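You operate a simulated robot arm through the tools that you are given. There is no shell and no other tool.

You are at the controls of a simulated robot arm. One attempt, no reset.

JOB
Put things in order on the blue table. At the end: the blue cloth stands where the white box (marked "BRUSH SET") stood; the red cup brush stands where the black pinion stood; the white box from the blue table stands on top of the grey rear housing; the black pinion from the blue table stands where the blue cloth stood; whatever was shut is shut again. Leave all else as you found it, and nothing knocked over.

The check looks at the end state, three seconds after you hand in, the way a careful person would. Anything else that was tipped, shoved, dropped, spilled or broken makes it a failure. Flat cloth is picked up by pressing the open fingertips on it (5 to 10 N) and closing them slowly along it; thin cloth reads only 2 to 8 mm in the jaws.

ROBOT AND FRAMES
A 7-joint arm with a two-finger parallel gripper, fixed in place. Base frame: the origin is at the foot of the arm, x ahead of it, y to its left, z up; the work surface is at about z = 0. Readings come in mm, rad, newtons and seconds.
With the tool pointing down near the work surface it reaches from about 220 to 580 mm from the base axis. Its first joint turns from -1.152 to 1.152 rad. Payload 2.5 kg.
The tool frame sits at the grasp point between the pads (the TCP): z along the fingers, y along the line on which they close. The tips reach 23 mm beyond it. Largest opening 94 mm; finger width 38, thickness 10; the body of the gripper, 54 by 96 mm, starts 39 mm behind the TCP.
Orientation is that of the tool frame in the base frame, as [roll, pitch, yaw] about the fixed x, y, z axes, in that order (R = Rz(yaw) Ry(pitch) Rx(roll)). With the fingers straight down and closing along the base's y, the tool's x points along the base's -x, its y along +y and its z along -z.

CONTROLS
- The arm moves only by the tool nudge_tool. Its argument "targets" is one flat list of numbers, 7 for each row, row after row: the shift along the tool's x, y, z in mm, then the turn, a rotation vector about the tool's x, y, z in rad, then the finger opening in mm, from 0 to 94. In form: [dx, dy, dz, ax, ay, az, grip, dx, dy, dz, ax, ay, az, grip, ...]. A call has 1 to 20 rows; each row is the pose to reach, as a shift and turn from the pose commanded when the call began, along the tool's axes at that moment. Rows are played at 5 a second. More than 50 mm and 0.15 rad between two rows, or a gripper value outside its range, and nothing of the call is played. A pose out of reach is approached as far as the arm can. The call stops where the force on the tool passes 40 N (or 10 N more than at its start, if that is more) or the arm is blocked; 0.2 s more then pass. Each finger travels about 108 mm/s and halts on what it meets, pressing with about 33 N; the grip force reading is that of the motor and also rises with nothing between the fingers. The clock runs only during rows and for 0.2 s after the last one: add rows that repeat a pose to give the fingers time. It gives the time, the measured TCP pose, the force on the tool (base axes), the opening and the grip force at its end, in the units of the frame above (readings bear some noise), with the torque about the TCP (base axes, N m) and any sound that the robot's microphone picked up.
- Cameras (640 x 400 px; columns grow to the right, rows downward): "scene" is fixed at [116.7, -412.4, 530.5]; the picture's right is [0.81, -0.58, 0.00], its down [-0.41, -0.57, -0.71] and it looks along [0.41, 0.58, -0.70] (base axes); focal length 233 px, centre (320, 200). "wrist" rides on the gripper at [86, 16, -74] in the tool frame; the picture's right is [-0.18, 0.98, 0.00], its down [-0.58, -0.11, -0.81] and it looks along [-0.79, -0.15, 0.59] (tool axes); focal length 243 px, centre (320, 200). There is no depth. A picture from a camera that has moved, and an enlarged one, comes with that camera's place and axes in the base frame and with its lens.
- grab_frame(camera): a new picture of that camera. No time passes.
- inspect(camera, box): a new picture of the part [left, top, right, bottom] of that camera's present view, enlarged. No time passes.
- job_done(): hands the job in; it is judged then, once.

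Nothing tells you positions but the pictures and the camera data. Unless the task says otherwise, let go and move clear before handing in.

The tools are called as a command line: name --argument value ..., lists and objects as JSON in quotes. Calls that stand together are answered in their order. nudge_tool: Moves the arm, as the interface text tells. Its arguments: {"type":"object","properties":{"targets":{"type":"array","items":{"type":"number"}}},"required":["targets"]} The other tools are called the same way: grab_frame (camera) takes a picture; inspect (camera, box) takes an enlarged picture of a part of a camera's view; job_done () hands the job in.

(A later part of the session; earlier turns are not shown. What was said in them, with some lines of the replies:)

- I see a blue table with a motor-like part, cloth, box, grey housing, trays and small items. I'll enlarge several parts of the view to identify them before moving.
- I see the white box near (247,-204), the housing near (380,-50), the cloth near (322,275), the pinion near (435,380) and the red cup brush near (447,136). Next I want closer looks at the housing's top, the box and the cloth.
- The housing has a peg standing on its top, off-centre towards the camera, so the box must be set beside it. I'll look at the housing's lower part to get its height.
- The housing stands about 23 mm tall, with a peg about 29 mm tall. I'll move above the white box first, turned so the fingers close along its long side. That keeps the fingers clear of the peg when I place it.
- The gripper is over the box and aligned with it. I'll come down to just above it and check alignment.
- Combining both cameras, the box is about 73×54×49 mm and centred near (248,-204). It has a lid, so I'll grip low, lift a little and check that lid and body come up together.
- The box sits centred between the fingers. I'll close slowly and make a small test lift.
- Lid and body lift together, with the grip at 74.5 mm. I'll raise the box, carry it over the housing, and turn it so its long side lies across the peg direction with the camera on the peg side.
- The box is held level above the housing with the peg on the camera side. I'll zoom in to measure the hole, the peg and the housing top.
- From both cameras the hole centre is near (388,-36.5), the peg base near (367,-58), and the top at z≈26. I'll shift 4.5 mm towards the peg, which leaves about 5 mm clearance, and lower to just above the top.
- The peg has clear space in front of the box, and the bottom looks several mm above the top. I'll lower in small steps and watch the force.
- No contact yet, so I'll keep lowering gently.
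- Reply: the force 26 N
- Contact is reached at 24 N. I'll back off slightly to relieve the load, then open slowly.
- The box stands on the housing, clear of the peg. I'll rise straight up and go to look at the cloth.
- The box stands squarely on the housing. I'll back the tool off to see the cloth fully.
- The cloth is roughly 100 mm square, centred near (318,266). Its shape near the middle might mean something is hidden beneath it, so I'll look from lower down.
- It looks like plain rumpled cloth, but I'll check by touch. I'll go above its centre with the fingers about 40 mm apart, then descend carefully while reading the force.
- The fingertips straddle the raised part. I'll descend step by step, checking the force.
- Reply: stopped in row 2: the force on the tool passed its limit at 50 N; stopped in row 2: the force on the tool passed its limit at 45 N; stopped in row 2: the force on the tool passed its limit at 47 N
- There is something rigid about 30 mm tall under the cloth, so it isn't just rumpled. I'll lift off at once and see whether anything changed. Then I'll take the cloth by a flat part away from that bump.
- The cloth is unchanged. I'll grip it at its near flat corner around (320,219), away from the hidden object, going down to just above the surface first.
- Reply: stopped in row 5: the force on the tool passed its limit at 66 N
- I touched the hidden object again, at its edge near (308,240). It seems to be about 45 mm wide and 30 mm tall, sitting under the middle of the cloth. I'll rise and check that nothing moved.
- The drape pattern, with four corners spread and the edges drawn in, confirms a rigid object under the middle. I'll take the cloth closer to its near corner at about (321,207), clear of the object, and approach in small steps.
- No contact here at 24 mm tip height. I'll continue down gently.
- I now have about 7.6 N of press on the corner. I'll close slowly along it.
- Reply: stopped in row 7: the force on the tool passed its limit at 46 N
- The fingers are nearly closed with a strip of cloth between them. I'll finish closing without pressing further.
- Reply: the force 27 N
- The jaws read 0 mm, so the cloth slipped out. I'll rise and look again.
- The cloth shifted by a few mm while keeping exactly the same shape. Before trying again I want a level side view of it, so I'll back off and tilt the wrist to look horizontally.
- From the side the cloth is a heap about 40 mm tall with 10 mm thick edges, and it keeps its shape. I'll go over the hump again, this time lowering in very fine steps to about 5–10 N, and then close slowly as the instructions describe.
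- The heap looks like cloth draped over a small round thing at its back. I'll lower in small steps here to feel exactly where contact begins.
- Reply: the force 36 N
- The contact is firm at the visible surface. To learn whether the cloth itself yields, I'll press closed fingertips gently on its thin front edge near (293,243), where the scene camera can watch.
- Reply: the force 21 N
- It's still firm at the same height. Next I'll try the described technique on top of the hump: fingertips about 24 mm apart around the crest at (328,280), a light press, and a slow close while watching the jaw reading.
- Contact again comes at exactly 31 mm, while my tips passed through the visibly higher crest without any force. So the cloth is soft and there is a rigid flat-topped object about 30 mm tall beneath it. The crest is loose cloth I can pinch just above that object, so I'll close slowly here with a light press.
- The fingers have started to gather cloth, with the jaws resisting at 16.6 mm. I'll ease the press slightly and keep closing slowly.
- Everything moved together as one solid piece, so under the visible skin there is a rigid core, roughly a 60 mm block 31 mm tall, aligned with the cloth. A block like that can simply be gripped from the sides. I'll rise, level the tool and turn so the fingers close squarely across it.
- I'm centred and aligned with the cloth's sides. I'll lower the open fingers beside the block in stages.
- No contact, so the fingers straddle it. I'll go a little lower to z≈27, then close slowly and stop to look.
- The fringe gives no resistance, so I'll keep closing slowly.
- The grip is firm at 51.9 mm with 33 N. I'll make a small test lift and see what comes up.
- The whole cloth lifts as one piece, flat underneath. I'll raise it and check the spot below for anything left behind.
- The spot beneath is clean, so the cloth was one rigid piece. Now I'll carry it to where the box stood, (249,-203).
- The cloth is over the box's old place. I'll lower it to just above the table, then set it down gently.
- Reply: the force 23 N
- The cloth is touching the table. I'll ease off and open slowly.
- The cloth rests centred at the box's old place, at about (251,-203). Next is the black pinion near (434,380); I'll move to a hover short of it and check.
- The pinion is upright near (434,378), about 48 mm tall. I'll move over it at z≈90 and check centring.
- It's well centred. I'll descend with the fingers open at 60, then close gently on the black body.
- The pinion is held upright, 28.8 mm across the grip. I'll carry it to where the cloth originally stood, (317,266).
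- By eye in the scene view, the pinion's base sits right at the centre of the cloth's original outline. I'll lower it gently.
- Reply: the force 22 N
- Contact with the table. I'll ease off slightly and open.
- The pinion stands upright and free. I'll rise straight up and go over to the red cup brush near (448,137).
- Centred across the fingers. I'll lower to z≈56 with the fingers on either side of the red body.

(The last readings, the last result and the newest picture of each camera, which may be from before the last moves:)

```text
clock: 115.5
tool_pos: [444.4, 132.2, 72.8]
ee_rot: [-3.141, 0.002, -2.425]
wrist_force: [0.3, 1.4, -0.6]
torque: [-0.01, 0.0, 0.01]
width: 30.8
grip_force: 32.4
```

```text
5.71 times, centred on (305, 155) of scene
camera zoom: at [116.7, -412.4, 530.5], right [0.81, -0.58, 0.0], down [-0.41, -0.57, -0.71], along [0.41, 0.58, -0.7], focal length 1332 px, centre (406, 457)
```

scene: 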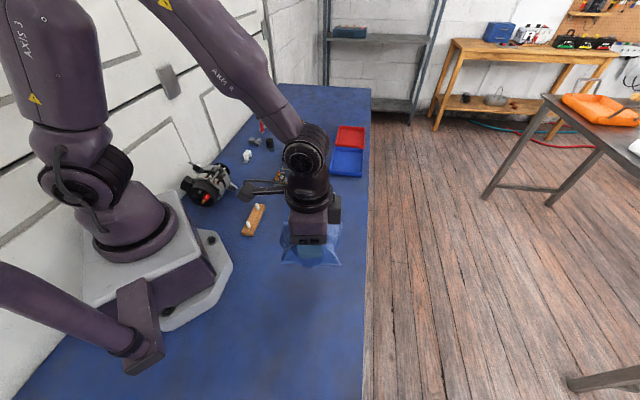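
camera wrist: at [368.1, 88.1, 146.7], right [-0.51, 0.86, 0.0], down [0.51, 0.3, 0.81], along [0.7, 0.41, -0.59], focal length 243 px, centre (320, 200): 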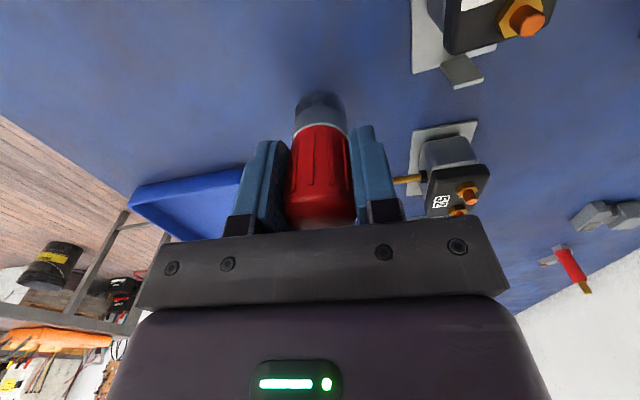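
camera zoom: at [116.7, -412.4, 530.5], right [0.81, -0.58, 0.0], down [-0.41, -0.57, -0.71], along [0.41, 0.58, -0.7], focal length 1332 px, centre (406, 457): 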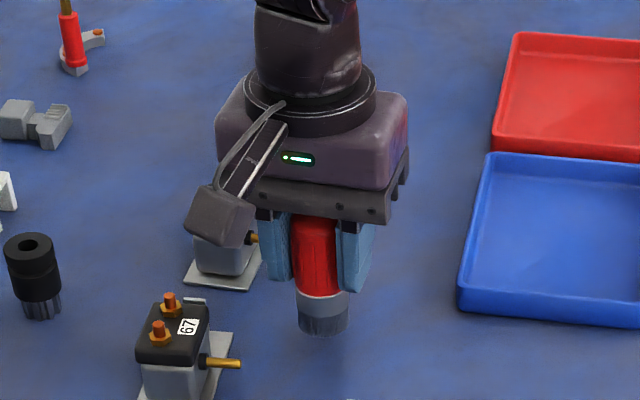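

The brush is held upright at 31 mm. I'll lift it well above the solenoids and carry it to a point just short of the pinion's old place.

nudge_tool --targets '[0, 0, -25, 0, 0, 0, 24, 0, 0, -50, 0, 0, 0, 24, 0, 0, -70, 0, 0, 0, 24, -15.1, 26.9, -70, 0, 0, 0, 24, -30.2, 53.8, -70, 0, 0, 0, 24, -45.3, 80.7, -70, 0, 0, 0, 24, -60.3, 107.5, -70, 0, 0, 0, 24, -75.4, 134.4, -70, 0, 0, 0, 24, -90.5, 161.3, -70, 0, 0, 0, 24, -105.6, 188.2, -70, 0, 0, 0, 24, -105.6, 188.2, -70, 0, 0, 0, 24]'

grab_frame --camera "wrist"

inspect --camera "scene" --box '[236, 105, 316, 175]'

```text
clock: 117.9
tool_pos: [400.7, 344.2, 142.5]
ee_rot: [-3.14, -0.001, -2.428]
wrist_force: [-0.6, 0.4, -0.8]
torque: [0.03, -0.01, 0.02]
width: 30.9
grip_force: 32.9
```

```text
taken
camera wrist: at [325.4, 300.3, 216.9], right [-0.51, 0.86, 0.0], down [0.51, 0.3, 0.81], along [0.7, 0.41, -0.59], focal length 243 px, centre (320, 200)
```

wrist: 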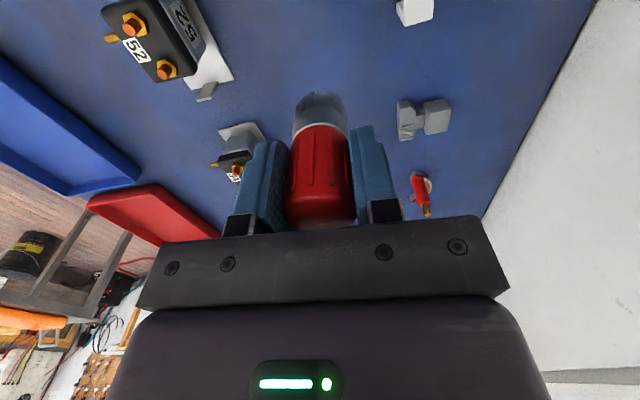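

```text
5.71 times, centred on (276, 140) of scene
camera zoom: at [116.8, -412.4, 530.5], right [0.81, -0.58, 0.0], down [-0.41, -0.57, -0.71], along [0.41, 0.58, -0.7], focal length 1332 px, centre (571, 543)
```

zoom: 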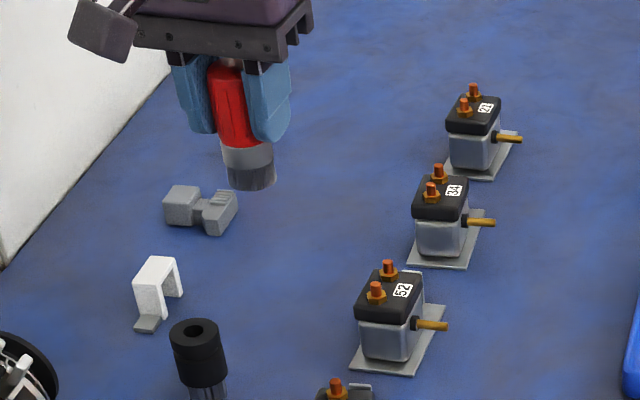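

The brush hangs vertical. I'll move out over the pinion's old spot (433,376) while lowering to about 18 mm above the table.

nudge_tool --targets '[-11, 0.5, 10, 0, 0, 0, 24, -22, 1, 22, 0, 0, 0, 24, -34, 1.5, 36, 0, 0, 0, 24, -45.2, 2, 50, 0, 0, 0, 24, -45.2, 2, 64, 0, 0, 0, 24, -45.2, 2, 67, 0, 0, 0, 24, -45.2, 2, 67, 0, 0, 0, 24]'

grab_frame --camera "wrist"

inspect --camera "scene" --box '[236, 115, 300, 155]'

```text
clock: 119.5
tool_pos: [435.2, 375.0, 74.6]
ee_rot: [3.141, -0.001, -2.426]
wrist_force: [0.3, -0.1, -1.3]
torque: [0.01, 0.01, 0.01]
width: 30.9
grip_force: 33.3
```

```text
taken
camera wrist: at [359.0, 330.4, 149.7], right [-0.51, 0.86, 0.0], down [0.51, 0.3, 0.81], along [0.69, 0.41, -0.59], focal length 243 px, centre (320, 200)
```

wrist: 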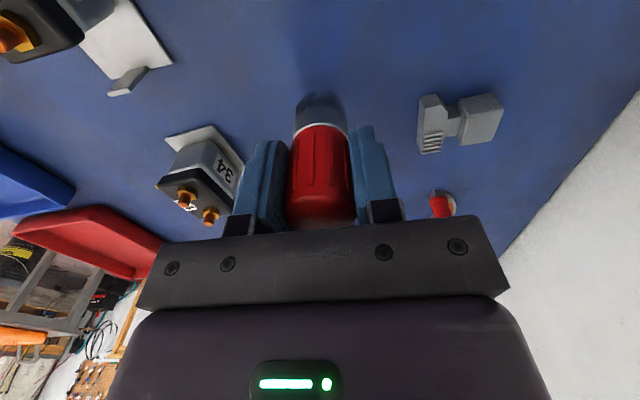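

```text
10.00 times, centred on (268, 135) of scene
camera zoom: at [116.7, -412.4, 530.5], right [0.81, -0.58, 0.0], down [-0.41, -0.57, -0.71], along [0.41, 0.58, -0.7], focal length 2332 px, centre (840, 850)
```

zoom: 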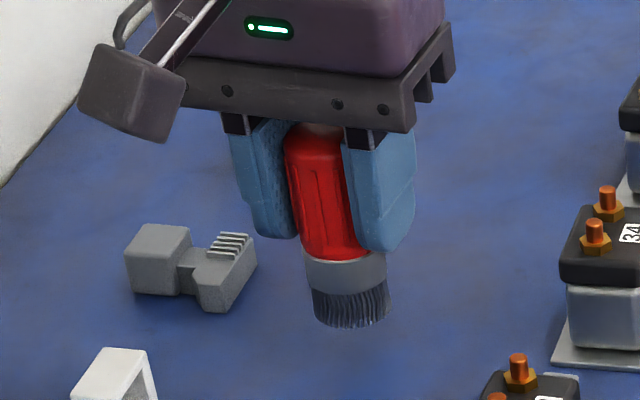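

Compared with the pinion's original image position, the brush is about 4 mm too far out. I'll correct that while lowering.

nudge_tool --targets '[3.5, 1, 5, 0, 0, 0, 24, 3.5, 1, 10, 0, 0, 0, 24, 3.5, 1, 14, 0, 0, 0, 24, 3.5, 1, 14, 0, 0, 0, 24]'

inspect --camera "scene" --box '[236, 115, 300, 155]'

```text
clock: 120.5
tool_pos: [431.1, 373.6, 62.9]
ee_rot: [3.141, 0.0, -2.426]
wrist_force: [-0.5, 0.6, -1.5]
torque: [-0.02, 0.04, -0.01]
width: 31.0
grip_force: 32.6
```

```text
10.00 times, centred on (268, 135) of scene
camera zoom: at [116.7, -412.4, 530.5], right [0.81, -0.58, 0.0], down [-0.41, -0.57, -0.71], along [0.41, 0.58, -0.7], focal length 2332 px, centre (840, 850)
```

zoom: 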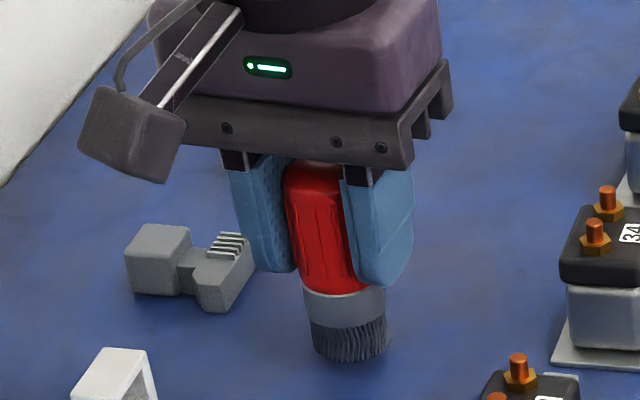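

It now lines up with the pinion's old position. I'll lower the last few mm carefully.

nudge_tool --targets '[0, 0, 1, 0, 0, 0, 24, 0, 0, 2, 0, 0, 0, 24, 0, 0, 3, 0, 0, 0, 24, 0, 0, 3, 0, 0, 0, 24]'

nudge_tool --targets '[0, 0, 0.8, 0, 0, 0, 24, 0, 0, 0.8, 0, 0, 0, 24]'

nudge_tool --targets '[0, 0, 0.6, 0, 0, 0, 24, 0, 0, 0.6, 0, 0, 0, 24]'

```text
clock: 121.5
tool_pos: [432.0, 374.0, 60.1]
ee_rot: [-3.141, 0.0, -2.425]
wrist_force: [-0.2, -0.2, -1.7]
torque: [0.0, -0.02, 0.02]
width: 30.9
grip_force: 33.2
```

```text
clock: 122.1
tool_pos: [431.7, 373.1, 59.4]
ee_rot: [-3.14, -0.001, -2.426]
wrist_force: [0.3, 0.0, -1.7]
torque: [0.01, 0.02, -0.02]
width: 31.3
grip_force: 33.1
```

```text
clock: 122.7
tool_pos: [429.7, 373.2, 58.5]
ee_rot: [-3.14, 0.001, -2.427]
wrist_force: [0.8, 0.3, -0.8]
torque: [0.0, 0.05, -0.01]
width: 30.8
grip_force: 33.1
```

nudge_tool --targets '[0, 0, 0.7, 0, 0, 0, 24, 0, 0, 0.7, 0, 0, 0, 24]'

nudge_tool --targets '[0, 0, 0.6, 0, 0, 0, 24, 0, 0, 0.6, 0, 0, 0, 24]'

inspect --camera "scene" --box '[236, 115, 300, 155]'

```text
clock: 123.3
tool_pos: [430.1, 373.6, 56.2]
ee_rot: [3.141, 0.0, -2.426]
wrist_force: [-0.9, 0.0, -1.0]
torque: [-0.01, 0.01, 0.01]
width: 31.3
grip_force: 32.7
```

```text
clock: 123.9
tool_pos: [429.2, 373.2, 55.9]
ee_rot: [3.141, -0.001, -2.426]
wrist_force: [0.1, 0.4, 0.0]
torque: [-0.04, 0.01, -0.03]
width: 31.1
grip_force: 33.4
```

```text
10.00 times, centred on (268, 135) of scene
camera zoom: at [116.7, -412.4, 530.5], right [0.81, -0.58, 0.0], down [-0.41, -0.57, -0.71], along [0.41, 0.58, -0.7], focal length 2332 px, centre (840, 850)
```

zoom: 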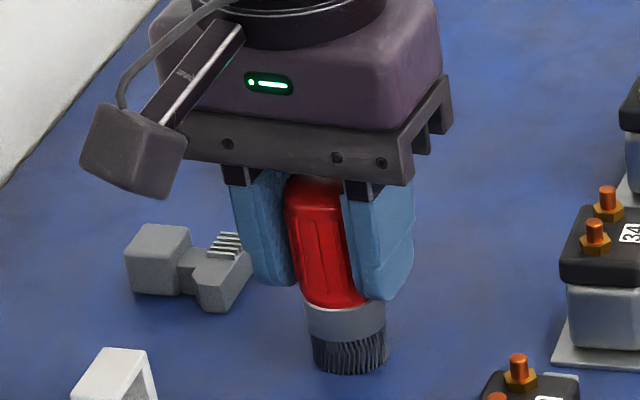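

nudge_tool --targets '[0, 0, 0.6, 0, 0, 0, 24, 0, 0, 0.6, 0, 0, 0, 24]'

nudge_tool --targets '[0, 0, 0.5, 0, 0, 0, 24, 0, 0, 0.5, 0, 0, 0, 24]'

```text
clock: 124.5
tool_pos: [430.3, 372.4, 55.7]
ee_rot: [3.14, 0.0, -2.426]
wrist_force: [-3.0, -1.9, 10.2]
torque: [-0.24, 0.04, -0.05]
width: 31.0
grip_force: 33.2
```

```text
clock: 125.1
tool_pos: [432.0, 373.1, 56.3]
ee_rot: [-3.14, 0.001, -2.426]
wrist_force: [-1.7, 0.3, 12.1]
torque: [0.0, 0.15, -0.05]
width: 30.8
grip_force: 33.4
```

The brush touches the table. I'll ease off a touch and open slowly.

nudge_tool --targets '[0, 0, -0.3, 0, 0, 0, 24, 0, 0, -0.3, 0, 0, 0, 29, 0, 0, -0.3, 0, 0, 0, 33, 0, 0, -0.3, 0, 0, 0, 38, 0, 0, -0.3, 0, 0, 0, 46, 0, 0, -0.3, 0, 0, 0, 54, 0, 0, -0.3, 0, 0, 0, 60, 0, 0, -0.3, 0, 0, 0, 60]'

grab_frame --camera "wrist"

inspect --camera "scene" --box '[236, 115, 300, 155]'

```text
clock: 126.9
tool_pos: [431.1, 373.8, 55.6]
ee_rot: [3.141, -0.001, -2.427]
wrist_force: [0.3, -0.2, 0.3]
torque: [0.0, 0.01, 0.0]
width: 59.9
grip_force: 0.0
```

```text
taken
camera wrist: at [355.3, 328.9, 130.0], right [-0.51, 0.86, 0.0], down [0.51, 0.3, 0.81], along [0.7, 0.41, -0.59], focal length 243 px, centre (320, 200)
```

wrist: 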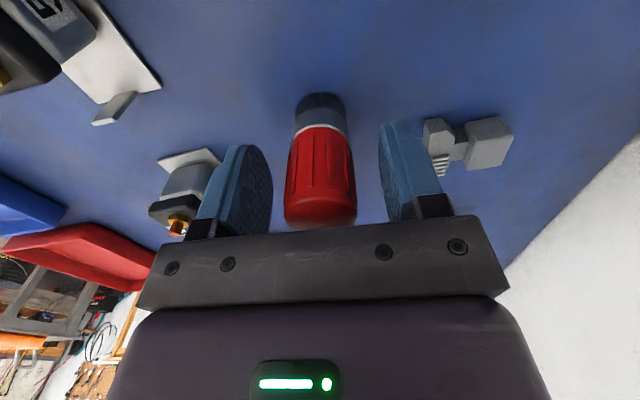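

```text
10.00 times, centred on (268, 135) of scene
camera zoom: at [116.7, -412.4, 530.5], right [0.81, -0.58, 0.0], down [-0.41, -0.57, -0.71], along [0.41, 0.58, -0.7], focal length 2332 px, centre (840, 850)
```

zoom: 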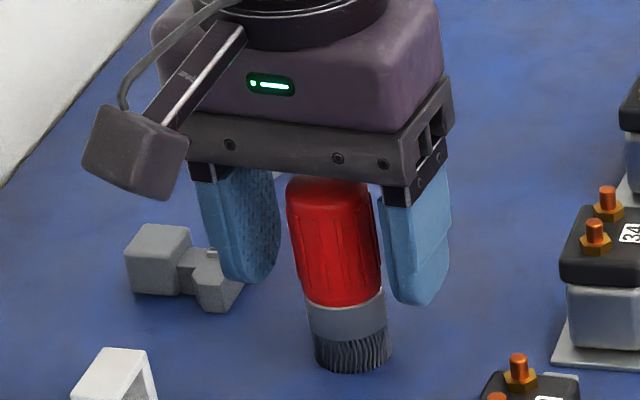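

The brush stands free and upright. I'll rise straight up, retreat, and then check the whole scene.

nudge_tool --targets '[0, 0, -15, 0, 0, 0, 60, 0, 0, -35, 0, 0, 0, 60, 0, 0, -60, 0, 0, 0, 60, 0, 0, -85, 0, 0, 0, 60, 0, 0, -110, 0, 0, 0, 60, 25, 0, -135, 0, 0, 0, 60, 60, -20, -150, 0, 0, 0, 60, 80, -55, -160, 0, 0, 0, 60, 100, -90, -170, 0, 0, 0, 70, 115, -130, -180, 0, 0, 0, 80, 130, -170, -190, 0, 0, 0, 94, 130, -210, -200, 0, 0, 0, 94, 130, -250, -200, 0, 0, 0, 94, 130, -250, -200, 0, 0, 0, 94]'

grab_frame --camera "scene"

inspect --camera "scene" --box '[220, 105, 340, 180]'

inspect --camera "scene" --box '[230, 180, 370, 310]'

inspect --camera "scene" --box '[170, 150, 290, 225]'

```text
clock: 129.9
tool_pos: [495.8, 98.0, 258.9]
ee_rot: [3.139, -0.001, -2.426]
wrist_force: [-0.1, -0.4, -0.4]
torque: [-0.01, 0.02, -0.02]
width: 94.1
grip_force: 0.1
```

```text
taken
```

scene: 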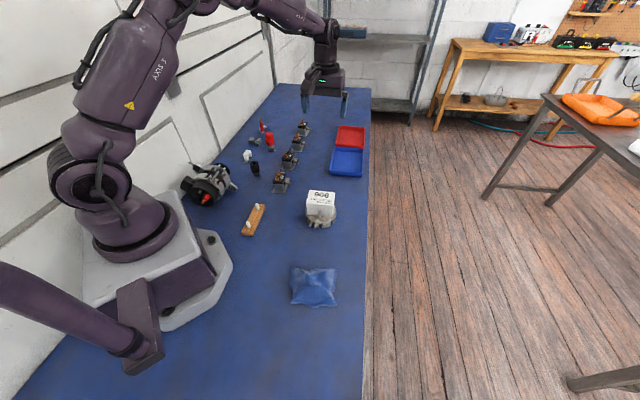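

```text
5.33 times, centred on (280, 142) of scene
camera zoom: at [116.7, -412.4, 530.5], right [0.81, -0.58, 0.0], down [-0.41, -0.57, -0.71], along [0.41, 0.58, -0.7], focal length 1244 px, centre (533, 507)
```

zoom: 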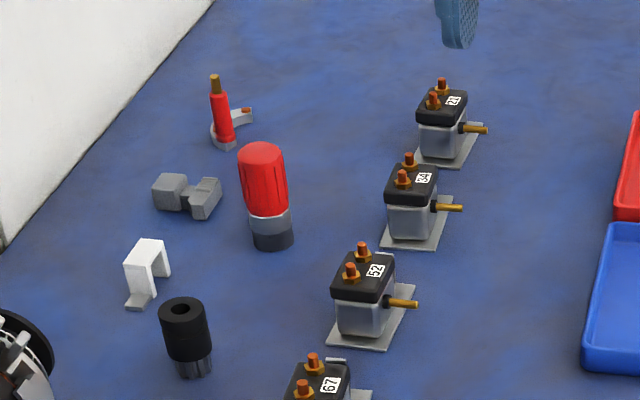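

```text
3.08 times, centred on (300, 245) of scene
camera zoom: at [116.7, -412.4, 530.5], right [0.81, -0.58, 0.0], down [-0.41, -0.57, -0.71], along [0.41, 0.58, -0.7], focal length 717 px, centre (382, 62)
```

zoom: 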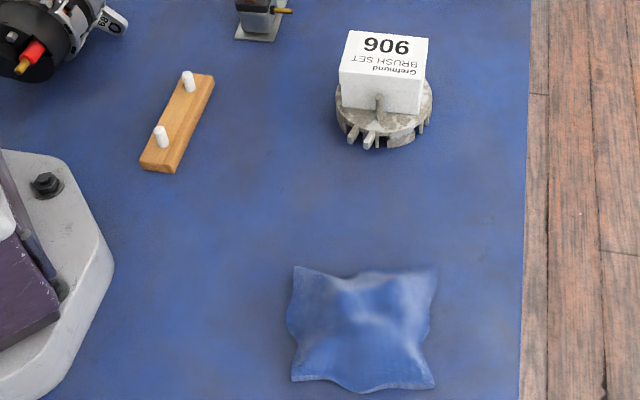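

```text
5.33 times, centred on (230, 188) of scene
camera zoom: at [116.7, -412.4, 530.5], right [0.81, -0.58, 0.0], down [-0.41, -0.57, -0.71], along [0.41, 0.58, -0.7], focal length 1244 px, centre (800, 267)
```

zoom: 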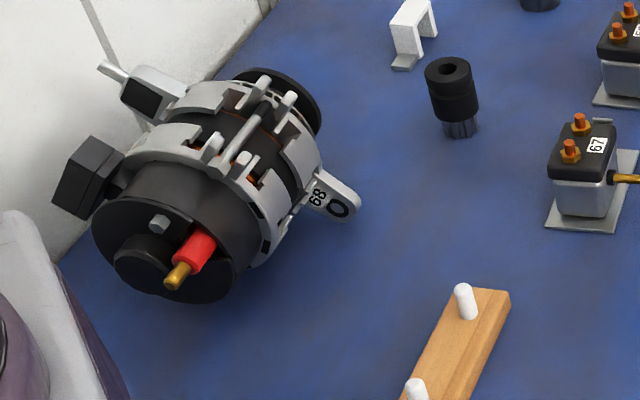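

Everything looks in place. I'll compare the housing against its original view once more before handing in.

inspect --camera "scene" --box '[290, 192, 354, 232]'

inspect --camera "scene" --box '[236, 115, 300, 155]'

inspect --camera "scene" --box '[280, 250, 344, 310]'

```text
10.00 times, centred on (322, 212) of scene
camera zoom: at [116.7, -412.4, 530.5], right [0.81, -0.58, 0.0], down [-0.41, -0.57, -0.71], along [0.41, 0.58, -0.7], focal length 2332 px, centre (300, 80)
```

zoom: 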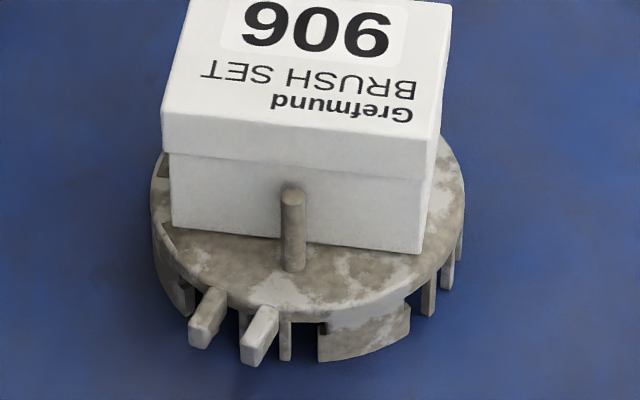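

```text
10.00 times, centred on (268, 135) of scene
camera zoom: at [116.7, -412.4, 530.5], right [0.81, -0.58, 0.0], down [-0.41, -0.57, -0.71], along [0.41, 0.58, -0.7], focal length 2332 px, centre (840, 850)
```

zoom: 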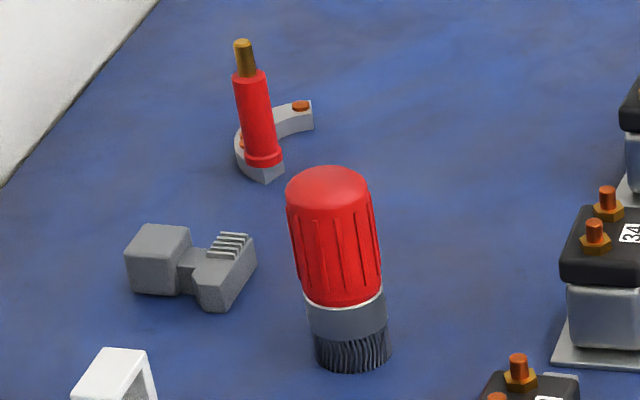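

```text
6.67 times, centred on (312, 280) of scene
camera zoom: at [116.7, -412.4, 530.5], right [0.81, -0.58, 0.0], down [-0.41, -0.57, -0.71], along [0.41, 0.58, -0.7], focal length 1554 px, centre (373, -333)
```

zoom: 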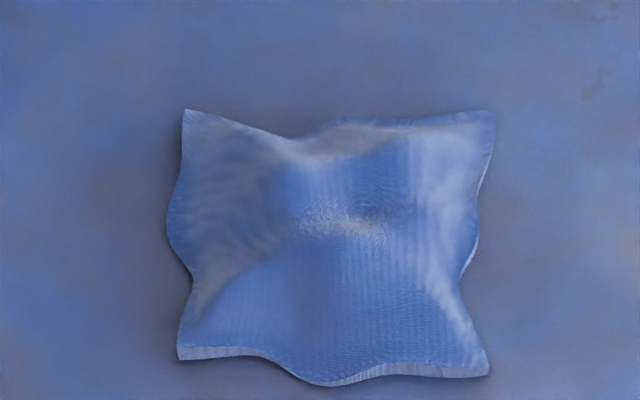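

All four things are where they should be:

- **White box:** it stands on the grey housing beside its peg, with the lid still shut. The housing itself has not moved.
- **Blue cloth:** it lies where the white box stood.
- **Black pinion:** it stands upright where the cloth stood.
- **Red cup brush:** it stands upright where the pinion stood.

The other items look as they were, and the gripper is clear. I'm handing the job in.

job_done

```text
The job is handed in.
```

I handed the job in. In the last pictures all four items are in their places and nothing is knocked over; I have not seen the result of the check.

- **White box:** it stands on top of the grey rear housing, beside the peg on its top. The lid stayed shut, and the housing has not moved from its original position.
- **Blue cloth:** it lies where the white box stood, centred to within a few mm by my estimate. It turned out to be a stiff, solid piece, so the press-and-close method did not work. My attempts pushed it about 10 mm on the table, and I then gripped it by the sides and carried it over.
- **Black pinion:** it stands upright where the cloth originally stood, measured from the cloth's first position, before I pushed it.
- **Red cup brush:** it stands upright where the pinion stood.

While feeling out the cloth, I pressed on it with up to 66 N at one point, well above the 5 to 10 N in the instructions. I saw no change in its shape afterwards.

The gripper is open and clear of everything.
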